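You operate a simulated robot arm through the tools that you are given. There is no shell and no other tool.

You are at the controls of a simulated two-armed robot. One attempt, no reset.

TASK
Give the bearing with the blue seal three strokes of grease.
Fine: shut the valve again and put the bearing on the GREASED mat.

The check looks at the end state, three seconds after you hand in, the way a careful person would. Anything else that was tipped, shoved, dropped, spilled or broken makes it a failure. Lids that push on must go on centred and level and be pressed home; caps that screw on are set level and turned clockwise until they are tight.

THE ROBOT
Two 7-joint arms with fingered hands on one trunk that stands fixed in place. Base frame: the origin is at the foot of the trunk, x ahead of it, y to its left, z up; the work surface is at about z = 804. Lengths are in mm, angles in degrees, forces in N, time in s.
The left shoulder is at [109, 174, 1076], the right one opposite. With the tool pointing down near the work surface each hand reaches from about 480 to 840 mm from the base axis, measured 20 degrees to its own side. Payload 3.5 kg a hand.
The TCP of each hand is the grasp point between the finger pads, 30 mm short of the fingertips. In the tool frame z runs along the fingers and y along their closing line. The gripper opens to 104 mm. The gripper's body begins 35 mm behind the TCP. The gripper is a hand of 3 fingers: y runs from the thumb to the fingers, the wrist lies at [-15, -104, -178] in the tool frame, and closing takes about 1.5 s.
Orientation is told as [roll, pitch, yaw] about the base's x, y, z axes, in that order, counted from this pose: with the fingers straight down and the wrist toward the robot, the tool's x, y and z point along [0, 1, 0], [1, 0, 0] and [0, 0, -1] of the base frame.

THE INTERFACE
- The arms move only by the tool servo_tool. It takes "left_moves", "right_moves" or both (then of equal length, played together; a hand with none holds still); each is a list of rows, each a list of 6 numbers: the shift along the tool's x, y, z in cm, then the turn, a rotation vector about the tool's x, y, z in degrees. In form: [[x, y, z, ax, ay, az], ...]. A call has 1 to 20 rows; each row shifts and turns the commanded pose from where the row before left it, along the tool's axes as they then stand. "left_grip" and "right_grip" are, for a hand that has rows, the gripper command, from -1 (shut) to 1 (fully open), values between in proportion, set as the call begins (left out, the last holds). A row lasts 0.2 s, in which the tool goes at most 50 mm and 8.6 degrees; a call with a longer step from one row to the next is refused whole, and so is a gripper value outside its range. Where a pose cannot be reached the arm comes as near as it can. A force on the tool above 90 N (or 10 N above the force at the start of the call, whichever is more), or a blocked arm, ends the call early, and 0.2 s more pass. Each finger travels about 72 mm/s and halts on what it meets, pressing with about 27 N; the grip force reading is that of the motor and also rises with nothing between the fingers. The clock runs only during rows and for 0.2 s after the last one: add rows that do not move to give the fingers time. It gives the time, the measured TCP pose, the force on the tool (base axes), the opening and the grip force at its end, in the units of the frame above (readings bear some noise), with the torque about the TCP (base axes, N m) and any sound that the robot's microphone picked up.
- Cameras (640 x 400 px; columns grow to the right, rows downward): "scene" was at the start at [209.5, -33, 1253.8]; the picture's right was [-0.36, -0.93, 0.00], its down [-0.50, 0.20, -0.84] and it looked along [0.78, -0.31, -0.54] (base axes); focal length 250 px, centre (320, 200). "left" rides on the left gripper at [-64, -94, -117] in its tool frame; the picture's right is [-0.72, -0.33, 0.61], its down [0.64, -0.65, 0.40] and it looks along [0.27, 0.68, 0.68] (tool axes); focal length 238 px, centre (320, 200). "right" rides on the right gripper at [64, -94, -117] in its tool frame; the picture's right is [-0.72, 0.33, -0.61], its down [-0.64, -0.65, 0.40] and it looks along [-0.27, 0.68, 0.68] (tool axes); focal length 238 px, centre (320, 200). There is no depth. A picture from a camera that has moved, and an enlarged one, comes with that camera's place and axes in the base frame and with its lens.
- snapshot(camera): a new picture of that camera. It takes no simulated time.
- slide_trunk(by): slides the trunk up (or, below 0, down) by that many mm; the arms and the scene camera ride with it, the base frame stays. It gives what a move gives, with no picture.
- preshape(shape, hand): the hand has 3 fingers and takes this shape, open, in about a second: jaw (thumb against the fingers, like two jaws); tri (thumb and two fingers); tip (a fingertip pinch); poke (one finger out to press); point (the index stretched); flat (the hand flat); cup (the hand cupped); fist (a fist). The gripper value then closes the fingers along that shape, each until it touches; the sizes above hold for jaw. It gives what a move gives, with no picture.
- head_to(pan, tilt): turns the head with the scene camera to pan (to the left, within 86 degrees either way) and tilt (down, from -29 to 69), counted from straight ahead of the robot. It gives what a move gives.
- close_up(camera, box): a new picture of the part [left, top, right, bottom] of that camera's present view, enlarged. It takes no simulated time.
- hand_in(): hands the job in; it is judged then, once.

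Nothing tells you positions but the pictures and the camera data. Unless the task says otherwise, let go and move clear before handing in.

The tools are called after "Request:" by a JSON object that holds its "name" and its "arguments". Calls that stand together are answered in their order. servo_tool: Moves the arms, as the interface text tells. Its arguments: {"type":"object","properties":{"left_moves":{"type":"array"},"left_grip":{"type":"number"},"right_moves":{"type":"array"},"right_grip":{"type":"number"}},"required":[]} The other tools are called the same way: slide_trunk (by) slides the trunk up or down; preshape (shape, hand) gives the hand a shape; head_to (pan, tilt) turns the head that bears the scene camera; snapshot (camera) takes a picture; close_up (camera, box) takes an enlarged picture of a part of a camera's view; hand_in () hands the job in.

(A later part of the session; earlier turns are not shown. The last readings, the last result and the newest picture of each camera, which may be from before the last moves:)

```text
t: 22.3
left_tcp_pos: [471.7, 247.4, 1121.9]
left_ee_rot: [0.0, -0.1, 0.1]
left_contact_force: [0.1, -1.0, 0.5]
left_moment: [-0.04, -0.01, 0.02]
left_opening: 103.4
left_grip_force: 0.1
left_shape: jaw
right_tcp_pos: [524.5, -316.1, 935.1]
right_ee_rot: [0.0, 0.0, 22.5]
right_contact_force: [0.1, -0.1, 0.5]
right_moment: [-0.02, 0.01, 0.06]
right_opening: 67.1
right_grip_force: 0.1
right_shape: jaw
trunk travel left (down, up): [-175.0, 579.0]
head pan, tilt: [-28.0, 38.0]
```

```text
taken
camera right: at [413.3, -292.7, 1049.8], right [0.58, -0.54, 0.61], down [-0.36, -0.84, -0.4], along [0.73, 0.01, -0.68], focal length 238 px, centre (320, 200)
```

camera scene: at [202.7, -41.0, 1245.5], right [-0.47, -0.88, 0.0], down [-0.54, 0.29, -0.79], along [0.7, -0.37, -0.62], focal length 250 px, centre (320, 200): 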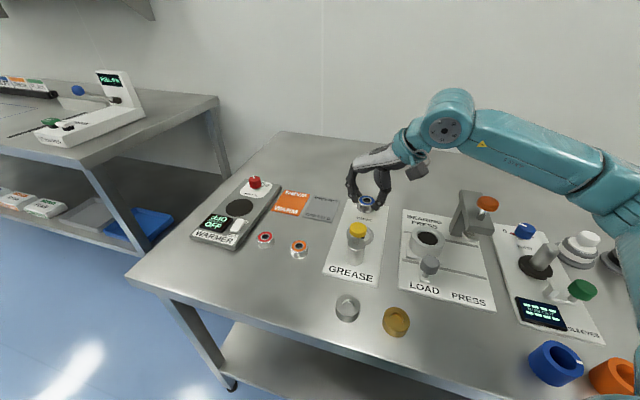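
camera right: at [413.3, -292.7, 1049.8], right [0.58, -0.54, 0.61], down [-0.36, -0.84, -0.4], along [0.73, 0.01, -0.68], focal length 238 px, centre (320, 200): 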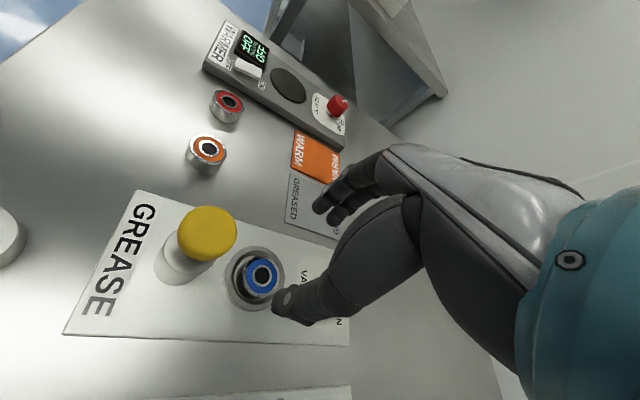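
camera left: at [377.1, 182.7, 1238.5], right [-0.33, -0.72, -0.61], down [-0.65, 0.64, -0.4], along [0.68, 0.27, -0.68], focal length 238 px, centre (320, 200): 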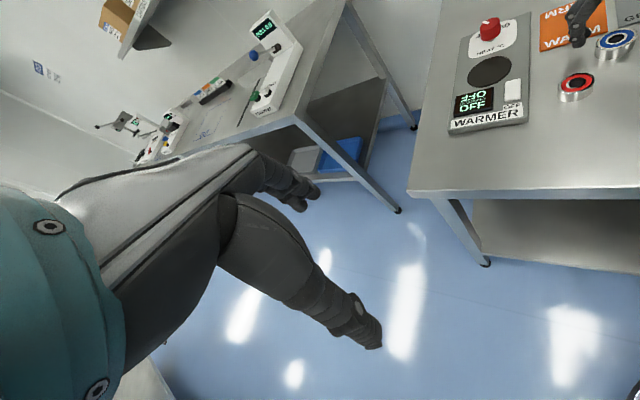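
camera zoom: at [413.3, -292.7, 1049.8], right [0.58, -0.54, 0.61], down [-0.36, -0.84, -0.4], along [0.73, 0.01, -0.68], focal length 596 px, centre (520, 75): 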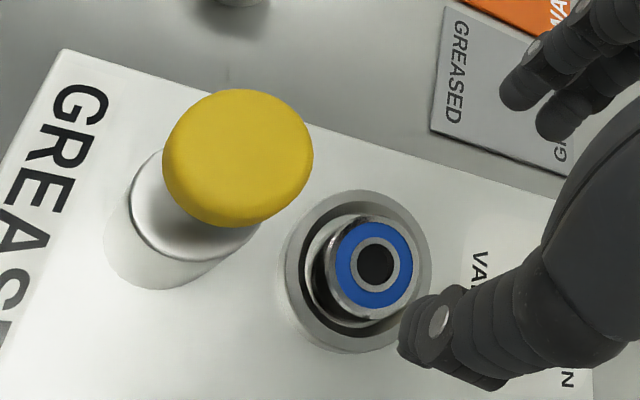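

The bearing sits level in the cup, within about 1 mm of centre. Next is the valve knob, so I'll move the hand over it and check the pointer and labels.

Request:
{"name": "servo_tool", "arguments": {"right_moves": [[-2.18, 0.79, 0, 0, 0, 0], [-2.18, 0.79, 0, 0, 0, 0], [-2.18, 0.79, 0, 0, 0, 0], [-2.18, 0.79, 0, 0, 0, 0], [0, 0, 0, 0, 0, 0]]}}

Request:
{"name": "snapshot", "arguments": {"camera": "right"}}

Request:
{"name": "close_up", "arguments": {"camera": "right", "box": [180, 180, 360, 320]}}

Request:
{"name": "close_up", "arguments": {"camera": "scene", "box": [320, 170, 400, 260]}}

```text
t: 23.5
left_tcp_pos: [472.2, 247.3, 1121.9]
left_ee_rot: [0.0, 0.0, 0.2]
left_contact_force: [0.3, 0.5, 0.2]
left_moment: [0.01, 0.01, 0.01]
left_opening: 103.8
left_grip_force: 0.1
left_shape: jaw
right_tcp_pos: [556.0, -351.0, 934.1]
right_ee_rot: [0.0, -0.1, 22.4]
right_contact_force: [-0.2, -0.4, -0.2]
right_moment: [0.02, -0.01, 0.01]
right_opening: 67.2
right_grip_force: 0.1
right_shape: jaw
right hand out of reach, approached as far as the arm can: row 3, 4
trunk travel left (down, up): [-175.0, 579.0]
head pan, tilt: [-28.0, 38.0]
```

```text
taken
camera right: at [444.6, -327.6, 1050.0], right [0.58, -0.54, 0.61], down [-0.36, -0.84, -0.4], along [0.73, 0.01, -0.68], focal length 238 px, centre (320, 200)
```

right: 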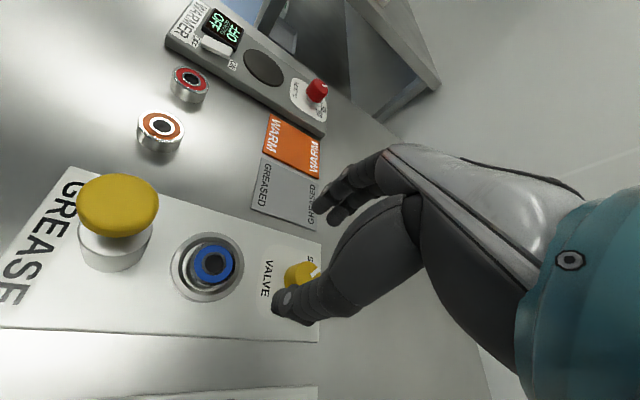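

```text
2.86 times, centred on (270, 250) of right
camera zoom: at [444.6, -327.6, 1050.0], right [0.58, -0.54, 0.61], down [-0.36, -0.84, -0.4], along [0.73, 0.01, -0.68], focal length 681 px, centre (463, 57)
```

zoom: 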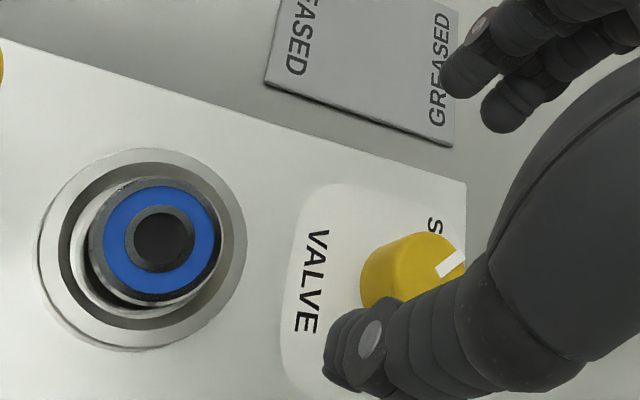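

```text
4.44 times, centred on (360, 215) of scene
camera zoom: at [202.6, -40.9, 1245.5], right [-0.47, -0.88, 0.0], down [-0.54, 0.29, -0.79], along [0.7, -0.37, -0.62], focal length 1110 px, centre (142, 133)
```

zoom: 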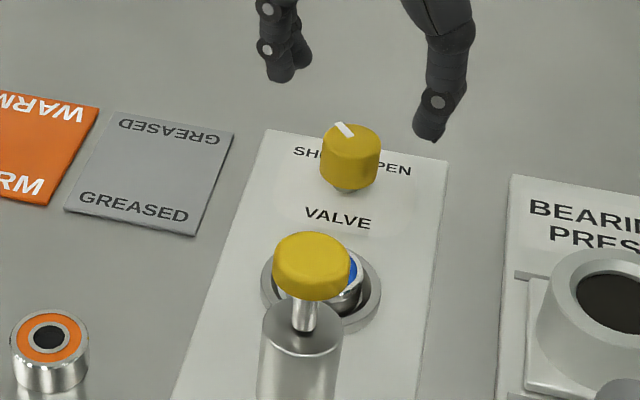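

The pointer is at SHUT (base +x), and OPEN lies at base -y, a 90° clockwise turn. Yaw 22.5° doesn't reach this far right, so I'll go to yaw 0 and move over the knob.

Request:
{"name": "servo_tool", "arguments": {"right_moves": [[0, 0, 0, 0, 0, 7.5], [0, 0, 0, 0, 0, 7.5], [0, 0, 0, 0, 0, 7.5], [-1.75, 1.55, 0, 0, 0, 0], [-1.75, 1.55, 0, 0, 0, 0], [0, 0, 0, 0, 0, 0]]}}

Request:
{"name": "snapshot", "arguments": {"camera": "right"}}

Request:
{"name": "close_up", "arguments": {"camera": "scene", "box": [320, 150, 400, 240]}}

```text
t: 24.9
left_tcp_pos: [471.8, 245.8, 1121.5]
left_ee_rot: [-0.1, 0.0, 0.1]
left_contact_force: [0.3, 0.0, 0.3]
left_moment: [0.0, -0.01, -0.01]
left_opening: 103.7
left_grip_force: 0.1
left_shape: jaw
right_tcp_pos: [587.5, -386.9, 934.7]
right_ee_rot: [0.0, 0.1, 0.1]
right_contact_force: [0.2, 1.0, -0.3]
right_moment: [-0.03, 0.01, 0.01]
right_opening: 67.3
right_grip_force: 0.0
right_shape: jaw
trunk travel left (down, up): [-175.0, 579.0]
head pan, tilt: [-28.0, 38.0]
```

```text
taken
camera right: at [493.4, -322.4, 1050.3], right [0.33, -0.72, 0.61], down [-0.65, -0.64, -0.4], along [0.68, -0.27, -0.68], focal length 238 px, centre (320, 200)
```

right: 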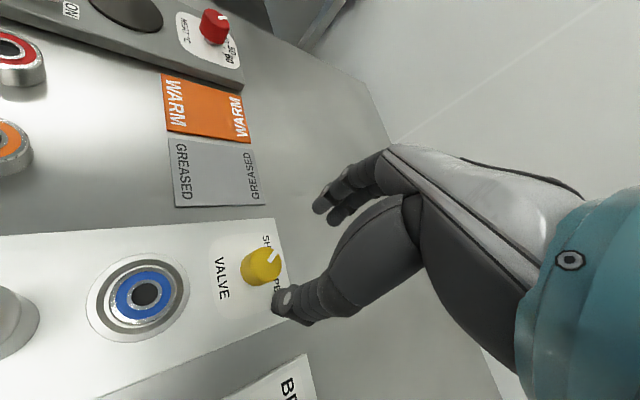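

```text
4.44 times, centred on (360, 195) of scene
camera zoom: at [202.5, -40.9, 1245.5], right [-0.47, -0.88, 0.0], down [-0.54, 0.29, -0.79], along [0.7, -0.37, -0.62], focal length 1110 px, centre (142, 222)
```

zoom: 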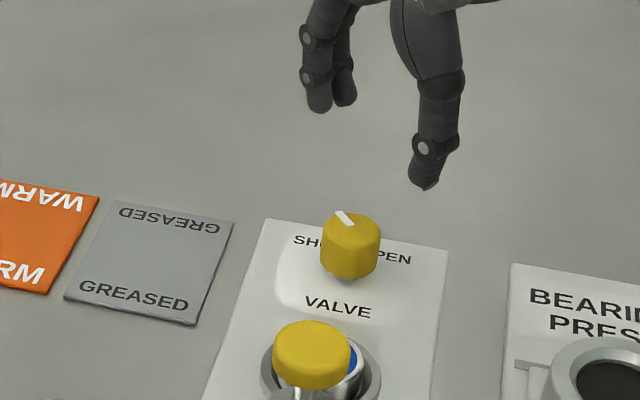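

Request:
{"name": "close_up", "arguments": {"camera": "right", "box": [190, 210, 310, 330]}}

Request:
{"name": "close_up", "arguments": {"camera": "right", "box": [60, 220, 220, 360]}}

```text
3.33 times, centred on (250, 270) of right
camera zoom: at [493.4, -322.4, 1050.3], right [0.33, -0.72, 0.61], down [-0.65, -0.64, -0.4], along [0.68, -0.27, -0.68], focal length 794 px, centre (553, -33)
```

zoom: 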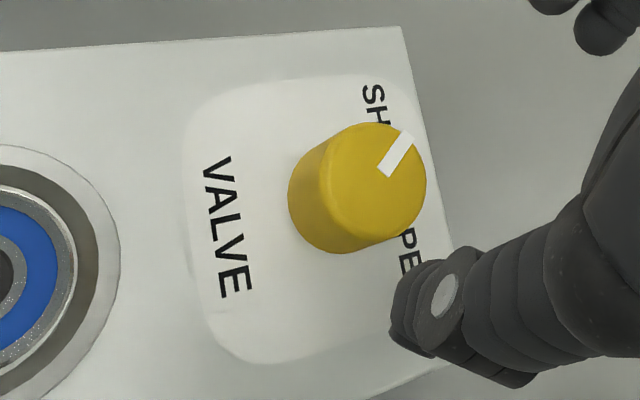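

```text
2.86 times, centred on (140, 290) of right
camera zoom: at [493.4, -322.4, 1050.3], right [0.33, -0.72, 0.61], down [-0.65, -0.64, -0.4], along [0.68, -0.27, -0.68], focal length 681 px, centre (834, -57)
```

zoom: 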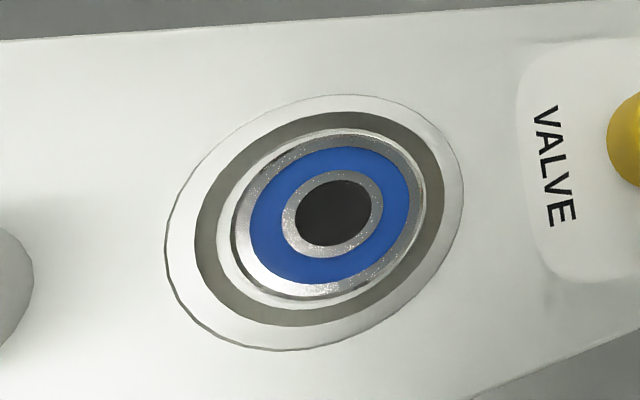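

The knob centre is about (588, -385), its top near z 843 and its diameter about 34 mm. Before gripping I'll dry-run the clockwise rotation at height to learn the reachable yaw range.

Request:
{"name": "servo_tool", "arguments": {"right_moves": [[0, 0, 0, 0, 0, 7.5], [0, 0, 0, 0, 0, 7.5], [0, 0, 0, 0, 0, 7.5], [0, 0, 0, 0, 0, 7.5], [0, 0, 0, 0, 0, 7.5], [0, 0, 0, 0, 0, 7.5], [0, 0, 0, 0, 0, 7.5], [0, 0, 0, 0, 0, 7.5], [0, 0, 0, 0, 0, 7.5], [0, 0, 0, 0, 0, 7.5], [0, 0, 0, 0, 0, 7.5], [0, 0, 0, 0, 0, 7.5], [0, 0, 0, 0, 0, 0]]}}

Request:
{"name": "snapshot", "arguments": {"camera": "right"}}

Request:
{"name": "snapshot", "arguments": {"camera": "scene"}}

```text
t: 27.7
left_tcp_pos: [472.2, 246.3, 1123.1]
left_ee_rot: [-0.1, 0.0, 0.2]
left_contact_force: [0.5, 0.0, 0.0]
left_moment: [-0.01, -0.03, -0.01]
left_opening: 103.7
left_grip_force: 0.0
left_shape: jaw
right_tcp_pos: [587.0, -386.7, 935.5]
right_ee_rot: [0.0, 0.0, -90.2]
right_contact_force: [-0.4, -1.0, -0.7]
right_moment: [0.02, 0.05, -0.01]
right_opening: 67.1
right_grip_force: 0.0
right_shape: jaw
trunk travel left (down, up): [-175.0, 579.0]
head pan, tilt: [-28.0, 38.0]
```

```text
taken
camera right: at [651.8, -291.8, 1050.5], right [-0.72, -0.32, 0.61], down [-0.64, 0.65, -0.4], along [-0.27, -0.68, -0.68], focal length 238 px, centre (320, 200)
```

right: 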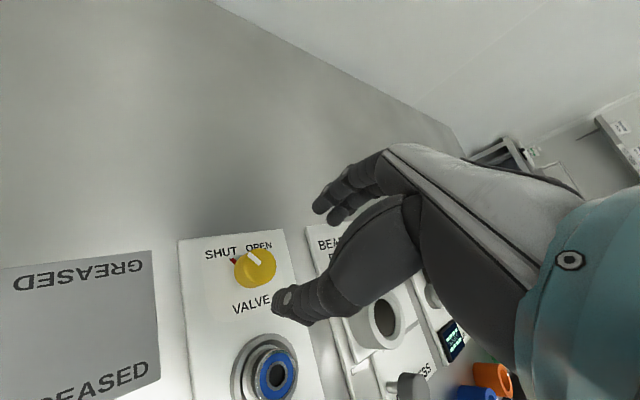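

```text
taken
camera scene: at [202.6, -41.0, 1245.5], right [-0.47, -0.88, 0.0], down [-0.54, 0.29, -0.79], along [0.7, -0.37, -0.62], focal length 250 px, centre (320, 200)
```

scene: 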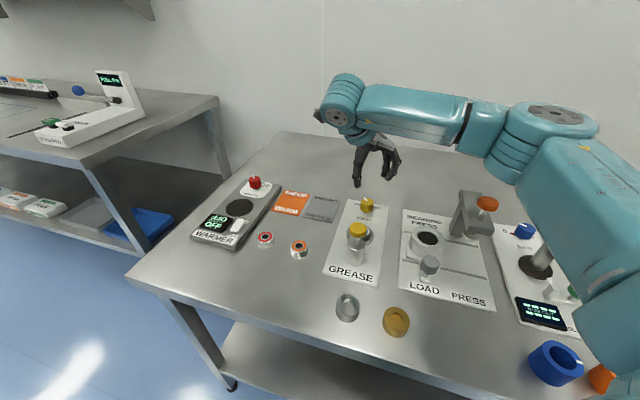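

The full range down to -90° is reachable, and this is a clear view of the knob. I'll zoom in on it.

Request:
{"name": "close_up", "arguments": {"camera": "right", "box": [190, 220, 310, 320]}}

Request:
{"name": "close_up", "arguments": {"camera": "right", "box": [180, 300, 340, 400]}}

```text
4.00 times, centred on (250, 270) of right
camera zoom: at [651.8, -291.8, 1050.5], right [-0.72, -0.32, 0.61], down [-0.64, 0.65, -0.4], along [-0.27, -0.68, -0.68], focal length 953 px, centre (600, -80)
```

zoom: 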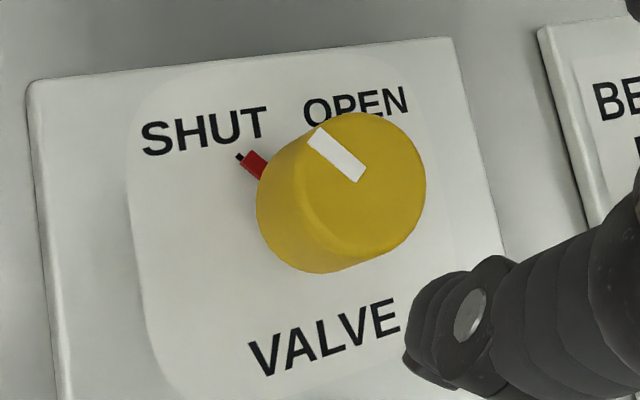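

```text
4.00 times, centred on (260, 350) of right
camera zoom: at [651.8, -291.8, 1050.5], right [-0.72, -0.32, 0.61], down [-0.64, 0.65, -0.4], along [-0.27, -0.68, -0.68], focal length 953 px, centre (560, -400)
```

zoom: 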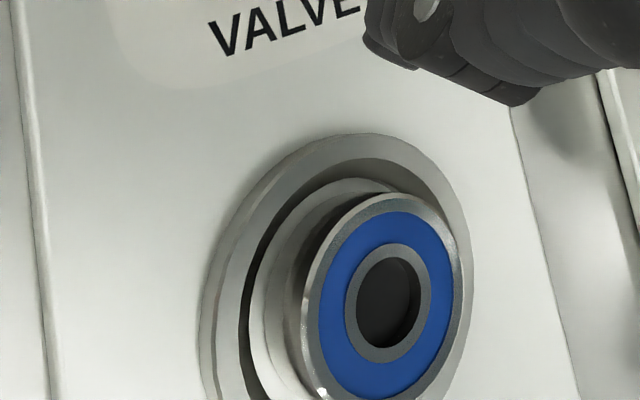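

The knob is clearly at SHUT. I'll return to yaw 0, centre on the knob and descend with the jaw straddling it.

Request:
{"name": "servo_tool", "arguments": {"right_moves": [[0, 0, 0, 0, 0, -7.5], [0, 0, 0, 0, 0, -7.5], [0, 0, 0, 0, 0, -7.5], [0, 0, 0, 0, 0, -7.5], [0, 0, 0, 0, 0, -7.5], [0, 0, 0, 0, 0, -7.5], [0, 0, 0, 0, 0, -7.5], [0, 0, 0, 0, 0, -7.5], [0, 0, 0, 0, 0, -7.5], [0, 0, 0, 0, 0, -7.5], [0, 0, 0, 0, 0, -7.5], [0, 0, 0, 0, 0, -7.5], [0, 0.33, 2, 0, 0, 0], [0, 0, 2, 0, 0, 0], [0, 0, 2, 0, 0, 0], [0, 0, 0, 0, 0, 0]]}}

Request:
{"name": "close_up", "arguments": {"camera": "right", "box": [200, 180, 360, 320]}}

Request:
{"name": "close_up", "arguments": {"camera": "scene", "box": [320, 160, 400, 250]}}

```text
t: 31.1
left_tcp_pos: [471.3, 245.7, 1121.1]
left_ee_rot: [-0.1, 0.0, 0.1]
left_contact_force: [-0.6, 0.7, -0.4]
left_moment: [0.0, -0.02, -0.01]
left_opening: 103.7
left_grip_force: 0.0
left_shape: jaw
right_tcp_pos: [588.1, -386.1, 876.1]
right_ee_rot: [0.0, 0.0, 0.0]
right_contact_force: [-0.5, 0.0, 0.0]
right_moment: [0.0, -0.03, -0.01]
right_opening: 67.1
right_grip_force: 0.0
right_shape: jaw
trunk travel left (down, up): [-175.0, 579.0]
head pan, tilt: [-28.0, 38.0]
```

```text
2.86 times, centred on (280, 250) of right
camera zoom: at [496.0, -321.3, 991.3], right [0.33, -0.72, 0.61], down [-0.65, -0.64, -0.4], along [0.68, -0.27, -0.68], focal length 681 px, centre (434, 57)
```

zoom: 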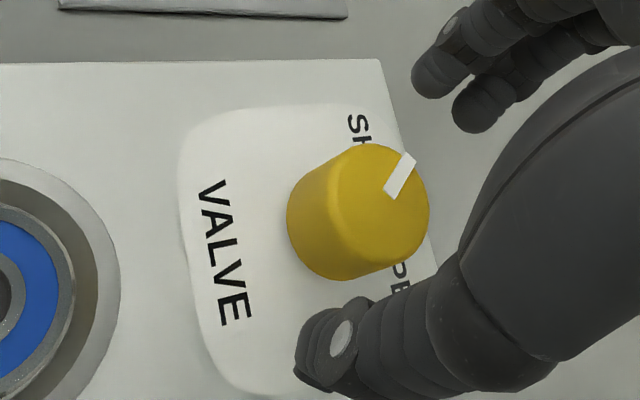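

```text
4.44 times, centred on (360, 205) of scene
camera zoom: at [202.5, -40.9, 1245.5], right [-0.47, -0.88, 0.0], down [-0.54, 0.29, -0.79], along [0.7, -0.37, -0.62], focal length 1110 px, centre (142, 178)
```

zoom: 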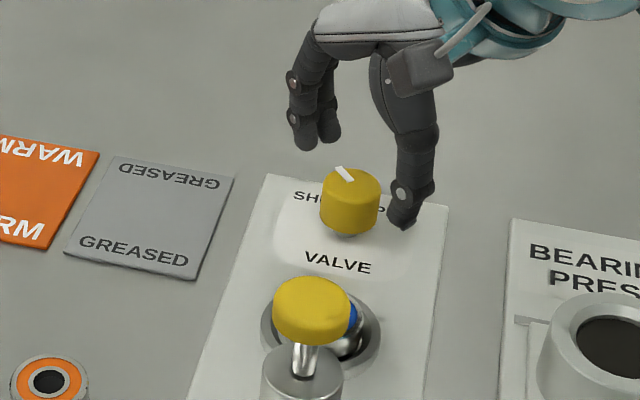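

The hand is well centred on the knob. I'll descend 28 mm and grip.

Request:
{"name": "servo_tool", "arguments": {"right_moves": [[0, 0, 1, 0, 0, 0], [0, 0, 1, 0, 0, 0], [0, 0, 0.8, 0, 0, 0], [0, 0, 0, 0, 0, 0]]}}

Request:
{"name": "servo_tool", "arguments": {"right_moves": [[0, 0, 0, 0, 0, 0], [0, 0, 0, 0, 0, 0], [0, 0, 0, 0, 0, 0], [0, 0, 0, 0, 0, 0], [0, 0, 0, 0, 0, 0], [0, 0, 0, 0, 0, 0]], "right_grip": -0.8}}

Request:
{"name": "close_up", "arguments": {"camera": "right", "box": [220, 180, 380, 320]}}

Request:
{"name": "close_up", "arguments": {"camera": "scene", "box": [320, 160, 400, 250]}}

```text
t: 32.1
left_tcp_pos: [471.8, 246.5, 1120.2]
left_ee_rot: [0.0, -0.1, 0.1]
left_contact_force: [0.1, -0.3, 0.1]
left_moment: [0.03, -0.01, 0.01]
left_opening: 103.5
left_grip_force: 0.0
left_shape: jaw
right_tcp_pos: [591.3, -387.1, 848.1]
right_ee_rot: [0.0, 0.0, 0.0]
right_contact_force: [0.1, 0.4, 0.2]
right_moment: [0.0, 0.0, 0.02]
right_opening: 67.2
right_grip_force: 0.1
right_shape: jaw
trunk travel left (down, up): [-175.0, 579.0]
head pan, tilt: [-28.0, 38.0]
```

```text
t: 33.5
left_tcp_pos: [472.8, 245.5, 1120.9]
left_ee_rot: [-0.1, 0.0, 0.1]
left_contact_force: [1.1, 0.5, 0.1]
left_moment: [0.04, 0.02, -0.01]
left_opening: 103.9
left_grip_force: 0.3
left_shape: jaw
right_tcp_pos: [590.9, -384.9, 846.8]
right_ee_rot: [0.0, 0.0, 0.0]
right_contact_force: [-0.5, 2.3, -1.2]
right_moment: [0.01, 0.0, 0.03]
right_opening: 25.3
right_grip_force: 26.7
right_shape: jaw
trunk travel left (down, up): [-175.0, 579.0]
head pan, tilt: [-28.0, 38.0]
```

```text
2.86 times, centred on (300, 250) of right
camera zoom: at [496.7, -321.3, 962.5], right [0.33, -0.72, 0.61], down [-0.65, -0.64, -0.4], along [0.68, -0.27, -0.68], focal length 681 px, centre (377, 57)
```

zoom: 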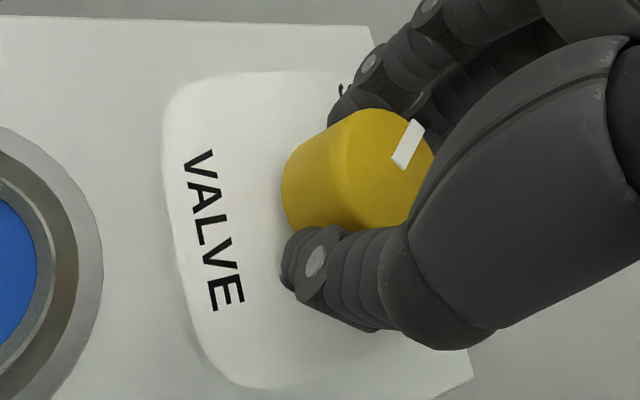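

```text
4.44 times, centred on (360, 205) of scene
camera zoom: at [202.7, -40.9, 1245.5], right [-0.47, -0.88, 0.0], down [-0.54, 0.29, -0.79], along [0.7, -0.37, -0.62], focal length 1110 px, centre (142, 178)
```

zoom: 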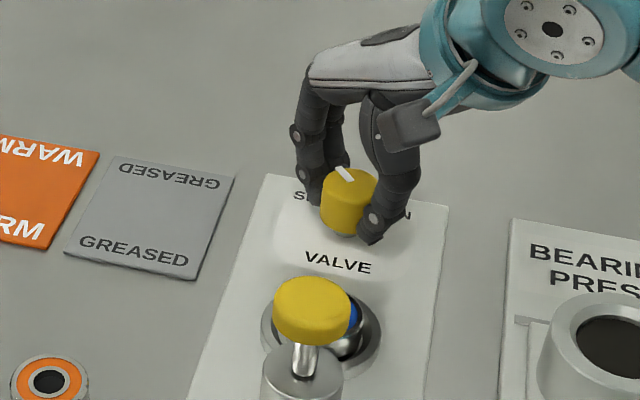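

The knob is gripped. I'll turn clockwise 22.5° first and check it follows.

Request:
{"name": "servo_tool", "arguments": {"right_moves": [[0, 0, 0, 0, 0, 7.5], [0, 0, 0, 0, 0, 7.5], [0, 0, 0, 0, 0, 7.5], [0, 0, 0, 0, 0, 0]]}}

Request:
{"name": "close_up", "arguments": {"camera": "right", "box": [220, 180, 380, 320]}}

Request:
{"name": "close_up", "arguments": {"camera": "scene", "box": [320, 160, 400, 250]}}

```text
t: 34.5
left_tcp_pos: [472.0, 247.2, 1121.3]
left_ee_rot: [0.0, 0.0, 0.1]
left_contact_force: [-0.3, 0.0, 0.6]
left_moment: [0.01, 0.01, 0.01]
left_opening: 103.8
left_grip_force: 0.0
left_shape: jaw
right_tcp_pos: [590.7, -386.1, 845.7]
right_ee_rot: [0.0, -0.2, -22.6]
right_contact_force: [1.9, 4.6, 1.1]
right_moment: [0.07, -0.02, 0.01]
right_opening: 25.0
right_grip_force: 26.9
right_shape: jaw
trunk travel left (down, up): [-175.0, 579.0]
head pan, tilt: [-28.0, 38.0]
```

```text
2.86 times, centred on (300, 250) of right
camera zoom: at [528.6, -290.0, 962.4], right [0.02, -0.79, 0.61], down [-0.85, -0.34, -0.4], along [0.53, -0.51, -0.68], focal length 681 px, centre (377, 57)
```

zoom: 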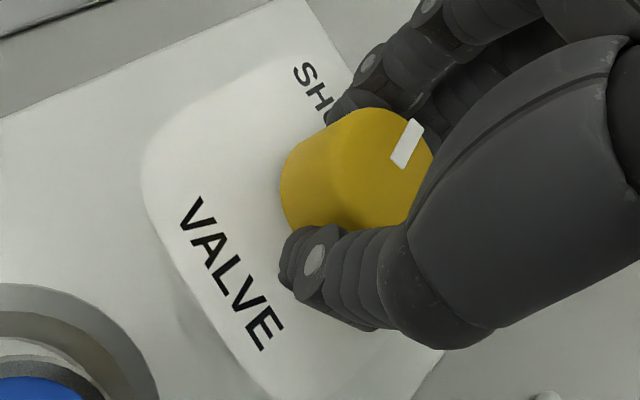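

```text
4.44 times, centred on (360, 205) of scene
camera zoom: at [202.7, -40.5, 1245.5], right [-0.47, -0.88, 0.0], down [-0.54, 0.29, -0.79], along [0.7, -0.37, -0.62], focal length 1110 px, centre (142, 178)
```

zoom: 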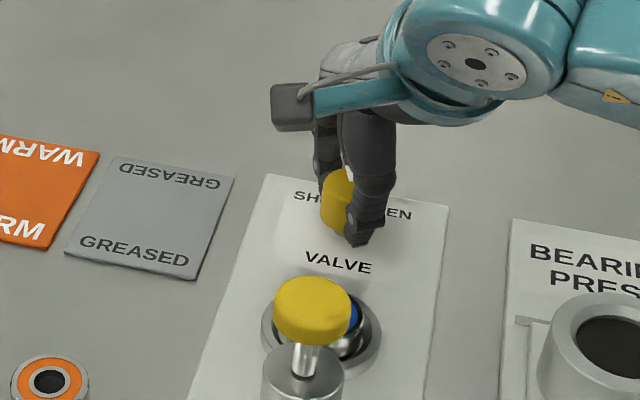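

The knob follows the hand. I'll continue the remaining 67.5°.

Request:
{"name": "servo_tool", "arguments": {"right_moves": [[0, 0, 0, 0, 0, 7.5], [0, 0, 0, 0, 0, 7.5], [0, 0, 0, 0, 0, 7.5], [0, 0, 0, 0, 0, 7.5], [0, 0, 0, 0, 0, 7.5], [0, 0, 0, 0, 0, 7.5], [0, 0, 0, 0, 0, 7.5], [0, 0, 0, 0, 0, 7.5], [0, 0, 0, 0, 0, 7.5], [0, 0, 0, 0, 0, 0]]}}

Request:
{"name": "close_up", "arguments": {"camera": "right", "box": [200, 180, 360, 320]}}

Request:
{"name": "snapshot", "arguments": {"camera": "scene"}}

```text
t: 36.7
left_tcp_pos: [473.2, 247.7, 1121.4]
left_ee_rot: [0.0, 0.0, 0.1]
left_contact_force: [0.4, 0.2, -0.7]
left_moment: [0.02, 0.0, 0.03]
left_opening: 103.8
left_grip_force: 0.1
left_shape: jaw
right_tcp_pos: [592.1, -384.8, 846.6]
right_ee_rot: [0.1, -0.1, -90.1]
right_contact_force: [11.9, 4.7, 4.9]
right_moment: [0.06, -0.3, 0.21]
right_opening: 24.7
right_grip_force: 27.0
right_shape: jaw
trunk travel left (down, up): [-175.0, 579.0]
head pan, tilt: [-28.0, 38.0]
```

```text
2.86 times, centred on (280, 250) of right
camera zoom: at [656.2, -290.9, 962.2], right [-0.72, -0.32, 0.61], down [-0.64, 0.65, -0.41], along [-0.27, -0.68, -0.68], focal length 681 px, centre (434, 57)
```

zoom: 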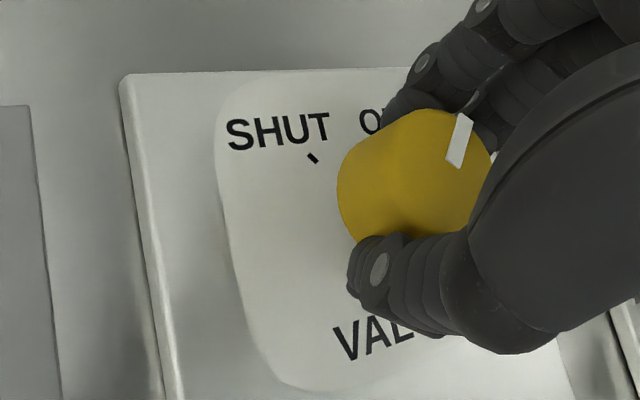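

```text
taken
camera scene: at [203.4, -40.2, 1245.4], right [-0.47, -0.88, 0.0], down [-0.54, 0.29, -0.79], along [0.7, -0.37, -0.62], focal length 250 px, centre (320, 200)
```

scene: 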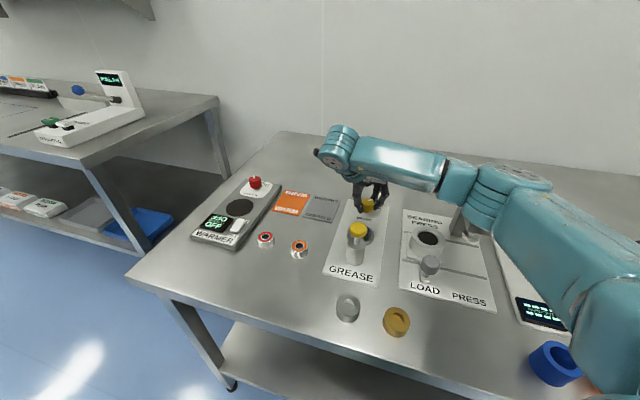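

The knob turned with the hand to OPEN. I'll release and rise, then check the pointer.

Request:
{"name": "servo_tool", "arguments": {"right_moves": [[0, 0, 0, 0, 0, 0], [0, 0, 0, 0, 0, 0], [0, 0, 0, 0, 0, 0], [0, 0, 0, 0, 0, 0]], "right_grip": 0.3}}

Request:
{"name": "servo_tool", "arguments": {"right_moves": [[0, 0, -1, 0, 0, 0], [0, 0, -2, 0, 0, 0], [0, 0, -3, 0, 0, 0], [0, 0, -3, 0, 0, 0], [0, 0, -2, 0, 0, 0], [0, 0, 0, 0, 0, 0]]}}

Request:
{"name": "close_up", "arguments": {"camera": "right", "box": [180, 210, 320, 330]}}

Request:
{"name": "close_up", "arguments": {"camera": "scene", "box": [320, 160, 400, 250]}}

```text
t: 37.7
left_tcp_pos: [471.7, 245.8, 1121.4]
left_ee_rot: [0.0, 0.0, 0.1]
left_contact_force: [0.3, -0.3, -0.1]
left_moment: [0.02, -0.02, 0.03]
left_opening: 103.7
left_grip_force: 0.0
left_shape: jaw
right_tcp_pos: [591.0, -386.5, 846.1]
right_ee_rot: [0.0, 0.0, -90.0]
right_contact_force: [-0.7, -0.7, 0.4]
right_moment: [-0.04, -0.02, 0.0]
right_opening: 67.1
right_grip_force: 0.0
right_shape: jaw
trunk travel left (down, up): [-175.0, 579.0]
head pan, tilt: [-28.0, 38.0]
```

```text
t: 39.1
left_tcp_pos: [472.8, 246.8, 1121.5]
left_ee_rot: [-0.1, 0.0, 0.1]
left_contact_force: [0.0, 0.2, 0.2]
left_moment: [-0.01, 0.01, 0.01]
left_opening: 103.7
left_grip_force: 0.1
left_shape: jaw
right_tcp_pos: [589.5, -385.2, 956.3]
right_ee_rot: [0.0, -0.1, -90.0]
right_contact_force: [-0.2, 0.0, 0.1]
right_moment: [-0.02, 0.04, 0.02]
right_opening: 67.4
right_grip_force: 0.1
right_shape: jaw
trunk travel left (down, up): [-175.0, 579.0]
head pan, tilt: [-28.0, 38.0]
```

```text
3.33 times, centred on (250, 270) of right
camera zoom: at [654.9, -290.7, 1071.7], right [-0.72, -0.33, 0.61], down [-0.64, 0.65, -0.4], along [-0.27, -0.68, -0.68], focal length 794 px, centre (553, -33)
```

zoom: 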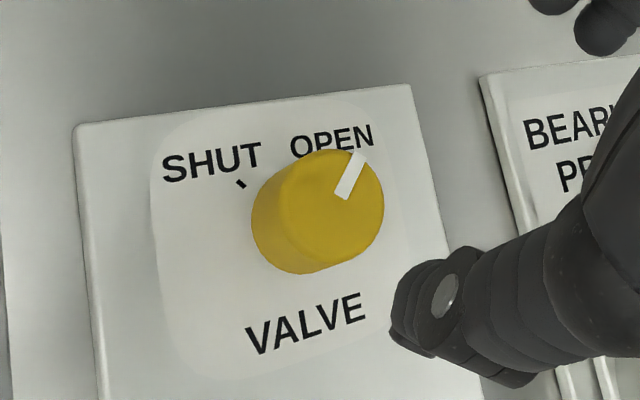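

```text
4.44 times, centred on (360, 205) of scene
camera zoom: at [202.6, -41.0, 1245.5], right [-0.47, -0.88, 0.0], down [-0.54, 0.29, -0.79], along [0.7, -0.37, -0.62], focal length 1110 px, centre (142, 178)
```

zoom: 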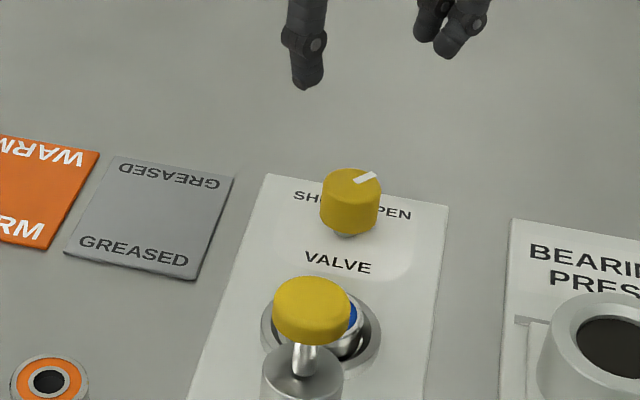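

The pointer now appears to point at OPEN. I'll verify at higher zoom.

Request:
{"name": "close_up", "arguments": {"camera": "right", "box": [220, 235, 290, 295]}}

Request:
{"name": "close_up", "arguments": {"camera": "scene", "box": [345, 185, 390, 225]}}

```text
6.67 times, centred on (255, 265) of right
camera zoom: at [654.9, -290.7, 1071.7], right [-0.72, -0.33, 0.61], down [-0.64, 0.65, -0.4], along [-0.27, -0.68, -0.68], focal length 1589 px, centre (753, -233)
```

zoom: 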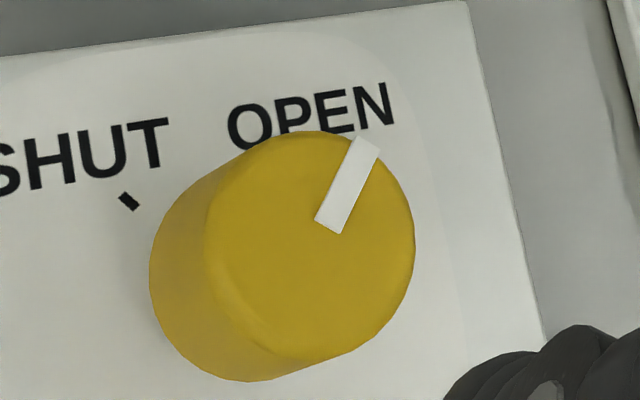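

```text
10.00 times, centred on (368, 205) of scene
camera zoom: at [202.6, -41.0, 1245.5], right [-0.47, -0.88, 0.0], down [-0.54, 0.29, -0.79], along [0.7, -0.37, -0.62], focal length 2497 px, centre (-155, 150)
```

zoom: 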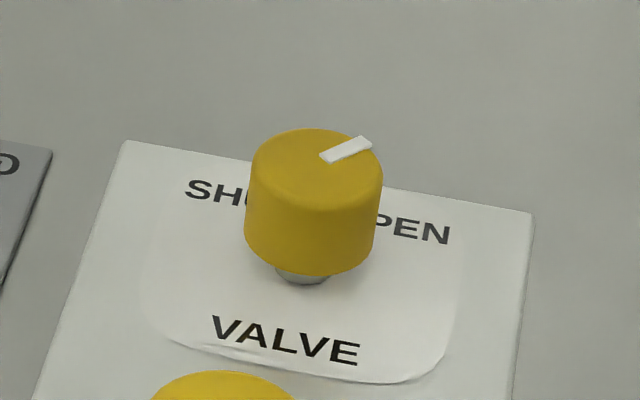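

The pointer reads about -84°, slightly short of the -90° OPEN mark. To be sure the valve is fully open I'll re-grip and nudge it a bit further clockwise.

Request:
{"name": "servo_tool", "arguments": {"right_moves": [[0, 0, 1, 0, 0, -7.5], [0, 0, 3, 0, 0, 0], [0, 0, 3, 0, 0, 0], [0, 0, 3, 0, 0, 0], [0, 0, 0.9, 0, 0, 0], [0, 0, 0, 0, 0, 0]]}}

Request:
{"name": "servo_tool", "arguments": {"right_moves": [[0, 0, 0, 0, 0, 0], [0, 0, 0, 0, 0, 0], [0, 0, 0, 0, 0, 0], [0, 0, 0, 0, 0, 0], [0, 0, 0, 0, 0, 0], [0, 0, 0, 0, 0, 0]], "right_grip": -0.8}}

Request:
{"name": "servo_tool", "arguments": {"right_moves": [[0, 0, 0, 0, 0, 5], [0, 0, 0, 0, 0, 5], [0, 0, 0, 0, 0, 3], [0, 0, 0, 0, 0, 0]]}}

```text
t: 40.5
left_tcp_pos: [471.7, 246.2, 1121.3]
left_ee_rot: [0.0, 0.0, 0.1]
left_contact_force: [-0.3, 1.0, 0.2]
left_moment: [-0.02, -0.04, -0.01]
left_opening: 103.7
left_grip_force: 0.0
left_shape: jaw
right_tcp_pos: [589.9, -386.7, 848.7]
right_ee_rot: [0.0, -0.1, -82.5]
right_contact_force: [0.9, 0.7, -0.5]
right_moment: [-0.01, -0.03, 0.0]
right_opening: 67.1
right_grip_force: 0.1
right_shape: jaw
trunk travel left (down, up): [-175.0, 579.0]
head pan, tilt: [-28.0, 38.0]
```

```text
t: 41.9
left_tcp_pos: [471.5, 246.4, 1121.6]
left_ee_rot: [-0.1, 0.1, 0.1]
left_contact_force: [-0.2, -0.2, 0.9]
left_moment: [0.01, 0.0, -0.04]
left_opening: 103.7
left_grip_force: 0.1
left_shape: jaw
right_tcp_pos: [590.2, -385.3, 848.4]
right_ee_rot: [0.1, 0.0, -82.5]
right_contact_force: [-1.3, 0.8, -1.6]
right_moment: [-0.01, 0.01, -0.05]
right_opening: 25.1
right_grip_force: 26.8
right_shape: jaw
trunk travel left (down, up): [-175.0, 579.0]
head pan, tilt: [-28.0, 38.0]
```

```text
t: 42.9
left_tcp_pos: [470.7, 247.3, 1121.8]
left_ee_rot: [0.0, 0.1, 0.0]
left_contact_force: [0.2, -0.2, 0.7]
left_moment: [0.0, 0.0, 0.02]
left_opening: 103.9
left_grip_force: 0.1
left_shape: jaw
right_tcp_pos: [590.9, -384.7, 848.8]
right_ee_rot: [0.0, 0.0, -95.5]
right_contact_force: [7.0, 0.0, -0.6]
right_moment: [-0.07, -0.14, 0.16]
right_opening: 24.4
right_grip_force: 27.4
right_shape: jaw
trunk travel left (down, up): [-175.0, 579.0]
head pan, tilt: [-28.0, 38.0]
```

Request:
{"name": "servo_tool", "arguments": {"right_moves": [[0, 0, 0, 0, 0, 0], [0, 0, 0, 0, 0, 0], [0, 0, 0, 0, 0, 0], [0, 0, 0, 0, 0, 0]], "right_grip": 0.3}}

Request:
{"name": "servo_tool", "arguments": {"right_moves": [[0, 0, -1, 0, 0, 0], [0, 0, -2, 0, 0, 0], [0, 0, -3, 0, 0, 0], [0, 0, -3, 0, 0, 0], [0, 0, -2, 0, 0, 0], [0, 0, 0, 0, 0, 0]]}}

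Request:
{"name": "close_up", "arguments": {"camera": "right", "box": [220, 235, 290, 295]}}

Request:
{"name": "close_up", "arguments": {"camera": "scene", "box": [345, 185, 390, 225]}}

```text
t: 43.9
left_tcp_pos: [472.8, 246.7, 1123.4]
left_ee_rot: [0.0, 0.0, 0.1]
left_contact_force: [0.5, 0.0, 0.9]
left_moment: [0.01, -0.02, -0.01]
left_opening: 103.7
left_grip_force: 0.1
left_shape: jaw
right_tcp_pos: [590.9, -386.3, 848.6]
right_ee_rot: [0.0, 0.0, -95.5]
right_contact_force: [0.0, 0.7, 0.5]
right_moment: [0.0, -0.01, -0.01]
right_opening: 67.0
right_grip_force: 0.0
right_shape: jaw
trunk travel left (down, up): [-175.0, 579.0]
head pan, tilt: [-28.0, 38.0]
```

```text
t: 45.3
left_tcp_pos: [472.9, 246.8, 1121.5]
left_ee_rot: [0.0, 0.0, 0.0]
left_contact_force: [0.6, 0.3, -0.2]
left_moment: [-0.02, 0.0, 0.01]
left_opening: 104.2
left_grip_force: 0.0
left_shape: jaw
right_tcp_pos: [590.8, -386.0, 957.0]
right_ee_rot: [0.0, 0.0, -95.5]
right_contact_force: [-0.1, 1.1, -0.2]
right_moment: [0.0, 0.03, -0.03]
right_opening: 67.4
right_grip_force: 0.1
right_shape: jaw
trunk travel left (down, up): [-175.0, 579.0]
head pan, tilt: [-28.0, 38.0]
```

```text
6.67 times, centred on (255, 265) of right
camera zoom: at [663.3, -297.0, 1073.4], right [-0.75, -0.26, 0.61], down [-0.58, 0.71, -0.4], along [-0.33, -0.66, -0.68], focal length 1589 px, centre (753, -233)
```

zoom: 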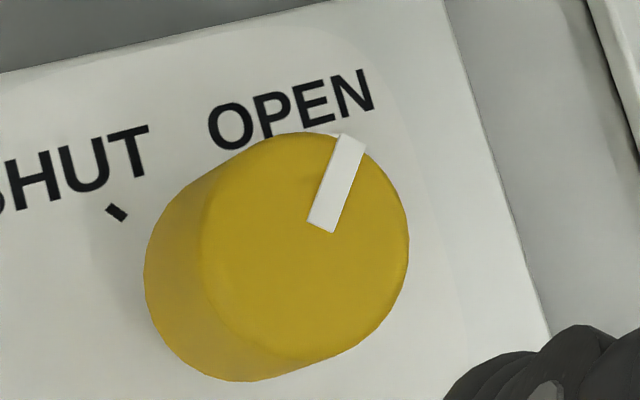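

```text
10.00 times, centred on (368, 205) of scene
camera zoom: at [202.6, -41.0, 1245.5], right [-0.47, -0.88, 0.0], down [-0.54, 0.29, -0.79], along [0.7, -0.37, -0.62], focal length 2497 px, centre (-155, 150)
```

zoom: 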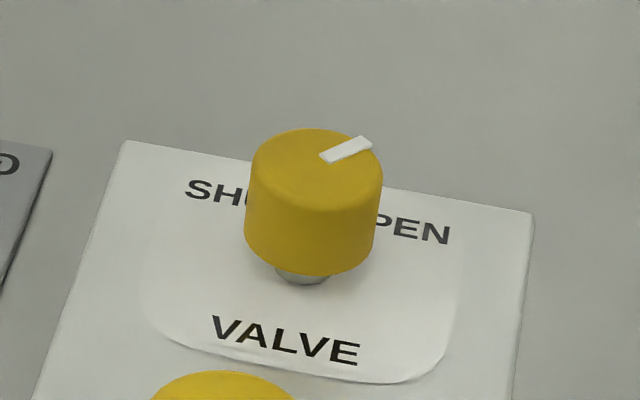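

The pointer did not move, so the knob is already at its OPEN stop. Now I'll close the jaw, return to yaw 0 and go above the plunger cap at about (472, -271).

Request:
{"name": "servo_tool", "arguments": {"right_moves": [[0, 0, -1, 0, 0, -8], [0, 0, -1, 0, 0, -8], [0, 0, -1, 0, 0, -8], [0, 0, 0, 0, 0, -8], [0, 0, 0, 0, 0, -8], [0, 0, 0, 0, 0, -8], [0, 0, 0, 0, 0, -8], [0, 0, 0, 0, 0, -8], [0, 0, 0, 0, 0, -8], [0, 0, 0, 0, 0, -8], [0, 0, 0, 0, 0, -8], [0, 0, 0, 0, 0, -7.5], [0, 0, 0, 0, 0, 0]], "right_grip": -1}}

Request:
{"name": "servo_tool", "arguments": {"right_moves": [[2.88, -2.97, 0, 0, 0, 0], [2.88, -2.97, 0, 0, 0, 0], [2.88, -2.97, 0, 0, 0, 0], [2.88, -2.97, 0, 0, 0, 0], [0, 0, 0, 0, 0, 0]]}}

Request:
{"name": "snapshot", "arguments": {"camera": "right"}}

Request:
{"name": "close_up", "arguments": {"camera": "scene", "box": [310, 150, 410, 270]}}

```text
t: 48.1
left_tcp_pos: [473.1, 246.6, 1121.1]
left_ee_rot: [0.0, 0.1, 0.1]
left_contact_force: [-0.2, -0.2, -0.1]
left_moment: [-0.01, 0.02, 0.01]
left_opening: 103.7
left_grip_force: 0.1
left_shape: jaw
right_tcp_pos: [590.9, -386.9, 987.8]
right_ee_rot: [0.0, 0.0, 0.2]
right_contact_force: [0.1, -1.0, 0.2]
right_moment: [0.01, 0.02, -0.01]
right_opening: 0.0
right_grip_force: 27.0
right_shape: jaw
trunk travel left (down, up): [-175.0, 579.0]
head pan, tilt: [-28.0, 38.0]
```

```text
t: 49.3
left_tcp_pos: [472.1, 246.2, 1121.4]
left_ee_rot: [0.0, 0.0, 0.0]
left_contact_force: [-0.2, -0.3, -0.4]
left_moment: [0.02, 0.01, -0.04]
left_opening: 103.6
left_grip_force: 0.0
left_shape: jaw
right_tcp_pos: [471.6, -272.1, 989.0]
right_ee_rot: [0.0, 0.0, 0.0]
right_contact_force: [0.7, 1.0, -0.1]
right_moment: [0.04, 0.0, -0.01]
right_opening: 0.0
right_grip_force: 27.0
right_shape: jaw
trunk travel left (down, up): [-175.0, 579.0]
head pan, tilt: [-28.0, 38.0]
```

```text
taken
camera right: at [378.5, -207.8, 1104.5], right [0.33, -0.72, 0.61], down [-0.65, -0.64, -0.4], along [0.68, -0.27, -0.68], focal length 238 px, centre (320, 200)
```

right: 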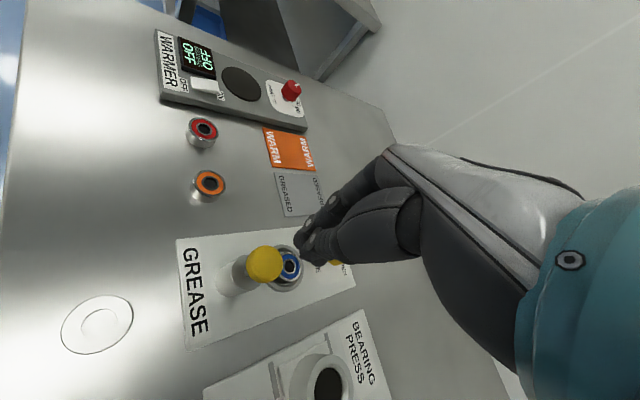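

```text
3.33 times, centred on (360, 210) of scene
camera zoom: at [202.5, -41.0, 1245.5], right [-0.47, -0.88, 0.0], down [-0.54, 0.29, -0.79], along [0.7, -0.37, -0.62], focal length 832 px, centre (187, 167)
```

zoom: 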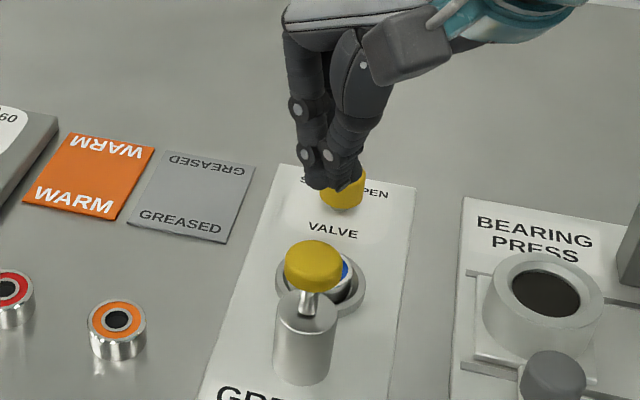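

Request:
{"name": "close_up", "arguments": {"camera": "right", "box": [200, 200, 360, 320]}}

Request:
{"name": "close_up", "arguments": {"camera": "scene", "box": [335, 210, 385, 270]}}

```text
3.33 times, centred on (280, 260) of right
camera zoom: at [378.5, -207.8, 1104.5], right [0.33, -0.72, 0.61], down [-0.65, -0.64, -0.4], along [0.68, -0.27, -0.68], focal length 794 px, centre (453, 0)
```

zoom: 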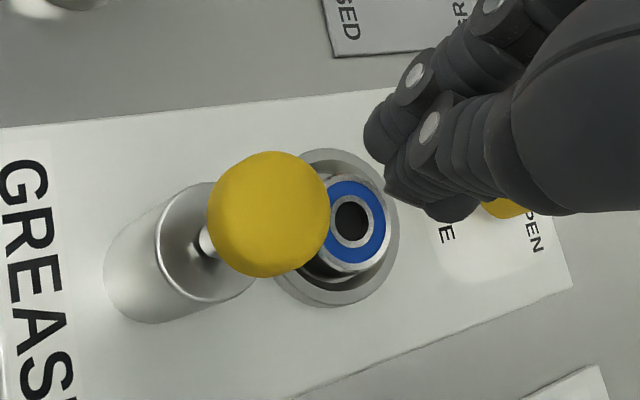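

```text
6.67 times, centred on (360, 240) of scene
camera zoom: at [202.5, -41.0, 1245.5], right [-0.47, -0.88, 0.0], down [-0.54, 0.29, -0.79], along [0.7, -0.37, -0.62], focal length 1664 px, centre (53, -67)
```

zoom: 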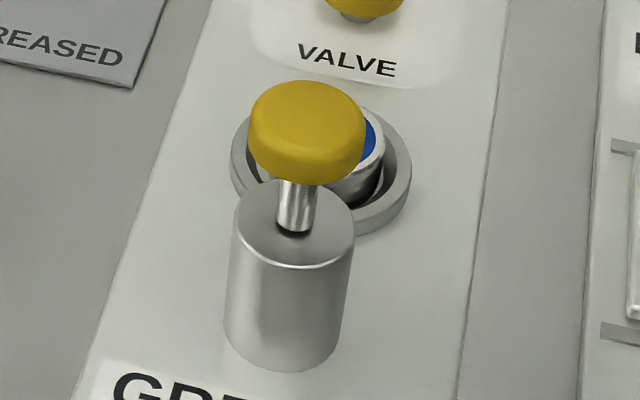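

The cap centre is about (472.3, -268.7), 34 mm across with its top near z 903 and roughly 35 mm of exposed rod. I'll align and descend to just above it.

Request:
{"name": "servo_tool", "arguments": {"right_moves": [[0.3, 0.05, 1.5, 0, 0, 0], [0, 0, 2, 0, 0, 0], [0, 0, 1.2, 0, 0, 0], [0, 0, 0, 0, 0, 0], [0, 0, 0, 0, 0, 0]]}}

Request:
{"name": "close_up", "arguments": {"camera": "right", "box": [220, 180, 380, 300]}}

Request:
{"name": "close_up", "arguments": {"camera": "scene", "box": [320, 180, 400, 270]}}

```text
t: 50.5
left_tcp_pos: [472.4, 246.7, 1120.8]
left_ee_rot: [-0.1, -0.1, 0.1]
left_contact_force: [-0.8, 1.1, -0.2]
left_moment: [0.04, 0.0, -0.03]
left_opening: 103.8
left_grip_force: 0.0
left_shape: jaw
right_tcp_pos: [470.5, -267.8, 941.2]
right_ee_rot: [0.0, 0.0, 0.0]
right_contact_force: [-0.4, 0.3, -0.5]
right_moment: [-0.01, 0.01, 0.02]
right_opening: 0.0
right_grip_force: 27.3
right_shape: jaw
trunk travel left (down, up): [-175.0, 579.0]
head pan, tilt: [-28.0, 38.0]
```

```text
3.33 times, centred on (300, 240) of right
camera zoom: at [377.1, -203.6, 1056.3], right [0.33, -0.72, 0.61], down [-0.65, -0.64, -0.4], along [0.68, -0.27, -0.68], focal length 794 px, centre (387, 67)
```

zoom: 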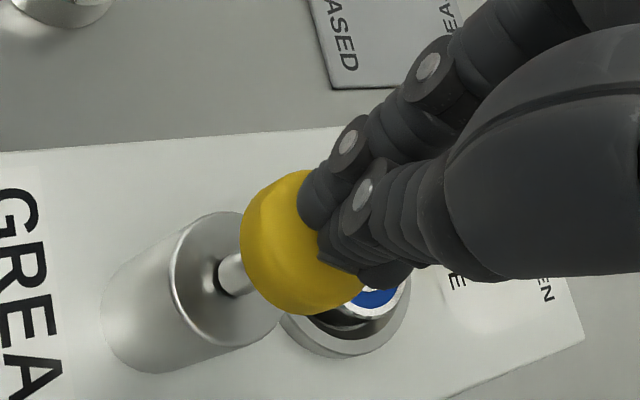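

```text
4.44 times, centred on (360, 225) of scene
camera zoom: at [202.5, -40.9, 1245.5], right [-0.47, -0.88, 0.0], down [-0.54, 0.29, -0.79], along [0.7, -0.37, -0.62], focal length 1110 px, centre (142, 89)
```

zoom: 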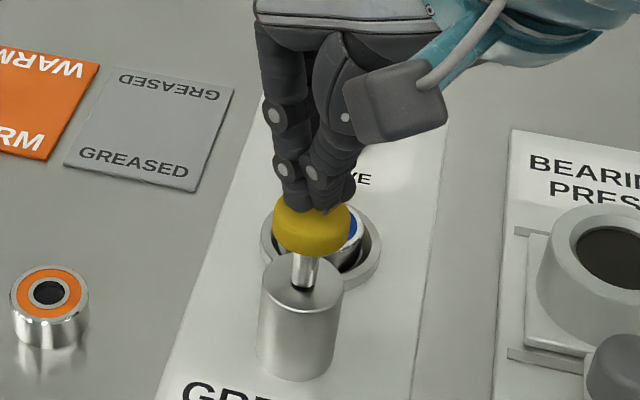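

The closed fingertips are centred over the cap. I'll press down 12 mm to feel contact and the spring force.

Request:
{"name": "servo_tool", "arguments": {"right_moves": [[0.05, 0.05, 0.4, 0, 0, 0], [0, 0, 0.4, 0, 0, 0], [0, 0, 0.4, 0, 0, 0], [0, 0, 0, 0, 0, 0]]}}

Request:
{"name": "close_up", "arguments": {"camera": "scene", "box": [320, 180, 400, 270]}}

```text
t: 51.5
left_tcp_pos: [472.3, 246.2, 1121.6]
left_ee_rot: [0.1, -0.1, 0.2]
left_contact_force: [-0.3, 0.3, -0.5]
left_moment: [0.0, 0.01, 0.01]
left_opening: 103.7
left_grip_force: 0.0
left_shape: jaw
right_tcp_pos: [472.3, -266.8, 929.4]
right_ee_rot: [0.0, 0.1, -0.1]
right_contact_force: [-0.8, 0.1, 1.2]
right_moment: [-0.02, 0.02, 0.03]
right_opening: 0.1
right_grip_force: 26.7
right_shape: jaw
trunk travel left (down, up): [-175.0, 579.0]
head pan, tilt: [-28.0, 38.0]
```

```text
4.44 times, centred on (360, 225) of scene
camera zoom: at [202.5, -40.9, 1245.5], right [-0.47, -0.88, 0.0], down [-0.54, 0.29, -0.79], along [0.7, -0.37, -0.62], focal length 1110 px, centre (142, 89)
```

zoom: 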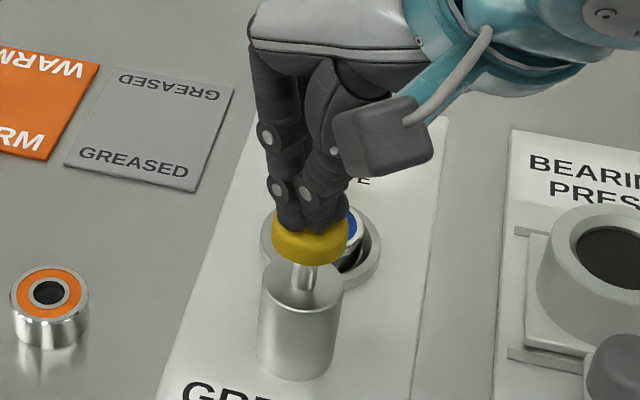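

Contact has been made and the cap is moving down. I'll continue the stroke monotonically.

Request:
{"name": "servo_tool", "arguments": {"right_moves": [[0, 0, 0.4, 0, 0, 0], [0, 0, 0.4, 0, 0, 0], [0, 0, 0.4, 0, 0, 0], [0, 0, 0, 0, 0, 0]]}}

Request:
{"name": "close_up", "arguments": {"camera": "scene", "box": [320, 180, 400, 270]}}

```text
t: 52.5
left_tcp_pos: [471.5, 247.2, 1121.2]
left_ee_rot: [0.1, 0.0, 0.1]
left_contact_force: [0.4, -0.2, -0.7]
left_moment: [-0.02, -0.02, 0.02]
left_opening: 103.5
left_grip_force: 0.0
left_shape: jaw
right_tcp_pos: [471.8, -267.1, 917.7]
right_ee_rot: [0.0, 0.0, 0.1]
right_contact_force: [0.2, 1.1, 2.8]
right_moment: [0.0, -0.01, 0.02]
right_opening: 0.0
right_grip_force: 27.1
right_shape: jaw
trunk travel left (down, up): [-175.0, 579.0]
head pan, tilt: [-28.0, 38.0]
```

```text
4.44 times, centred on (360, 225) of scene
camera zoom: at [202.4, -40.8, 1245.6], right [-0.47, -0.88, 0.0], down [-0.54, 0.29, -0.79], along [0.7, -0.37, -0.62], focal length 1110 px, centre (142, 89)
```

zoom: 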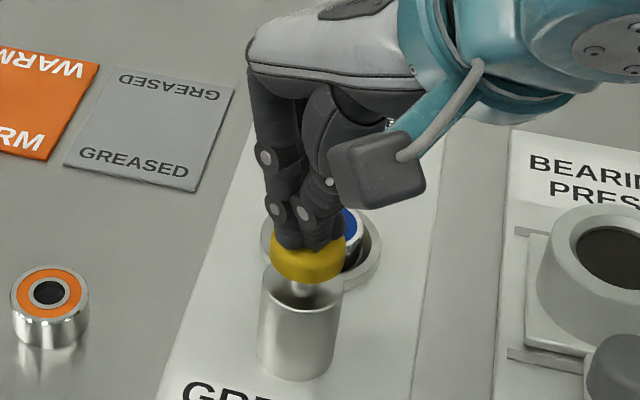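

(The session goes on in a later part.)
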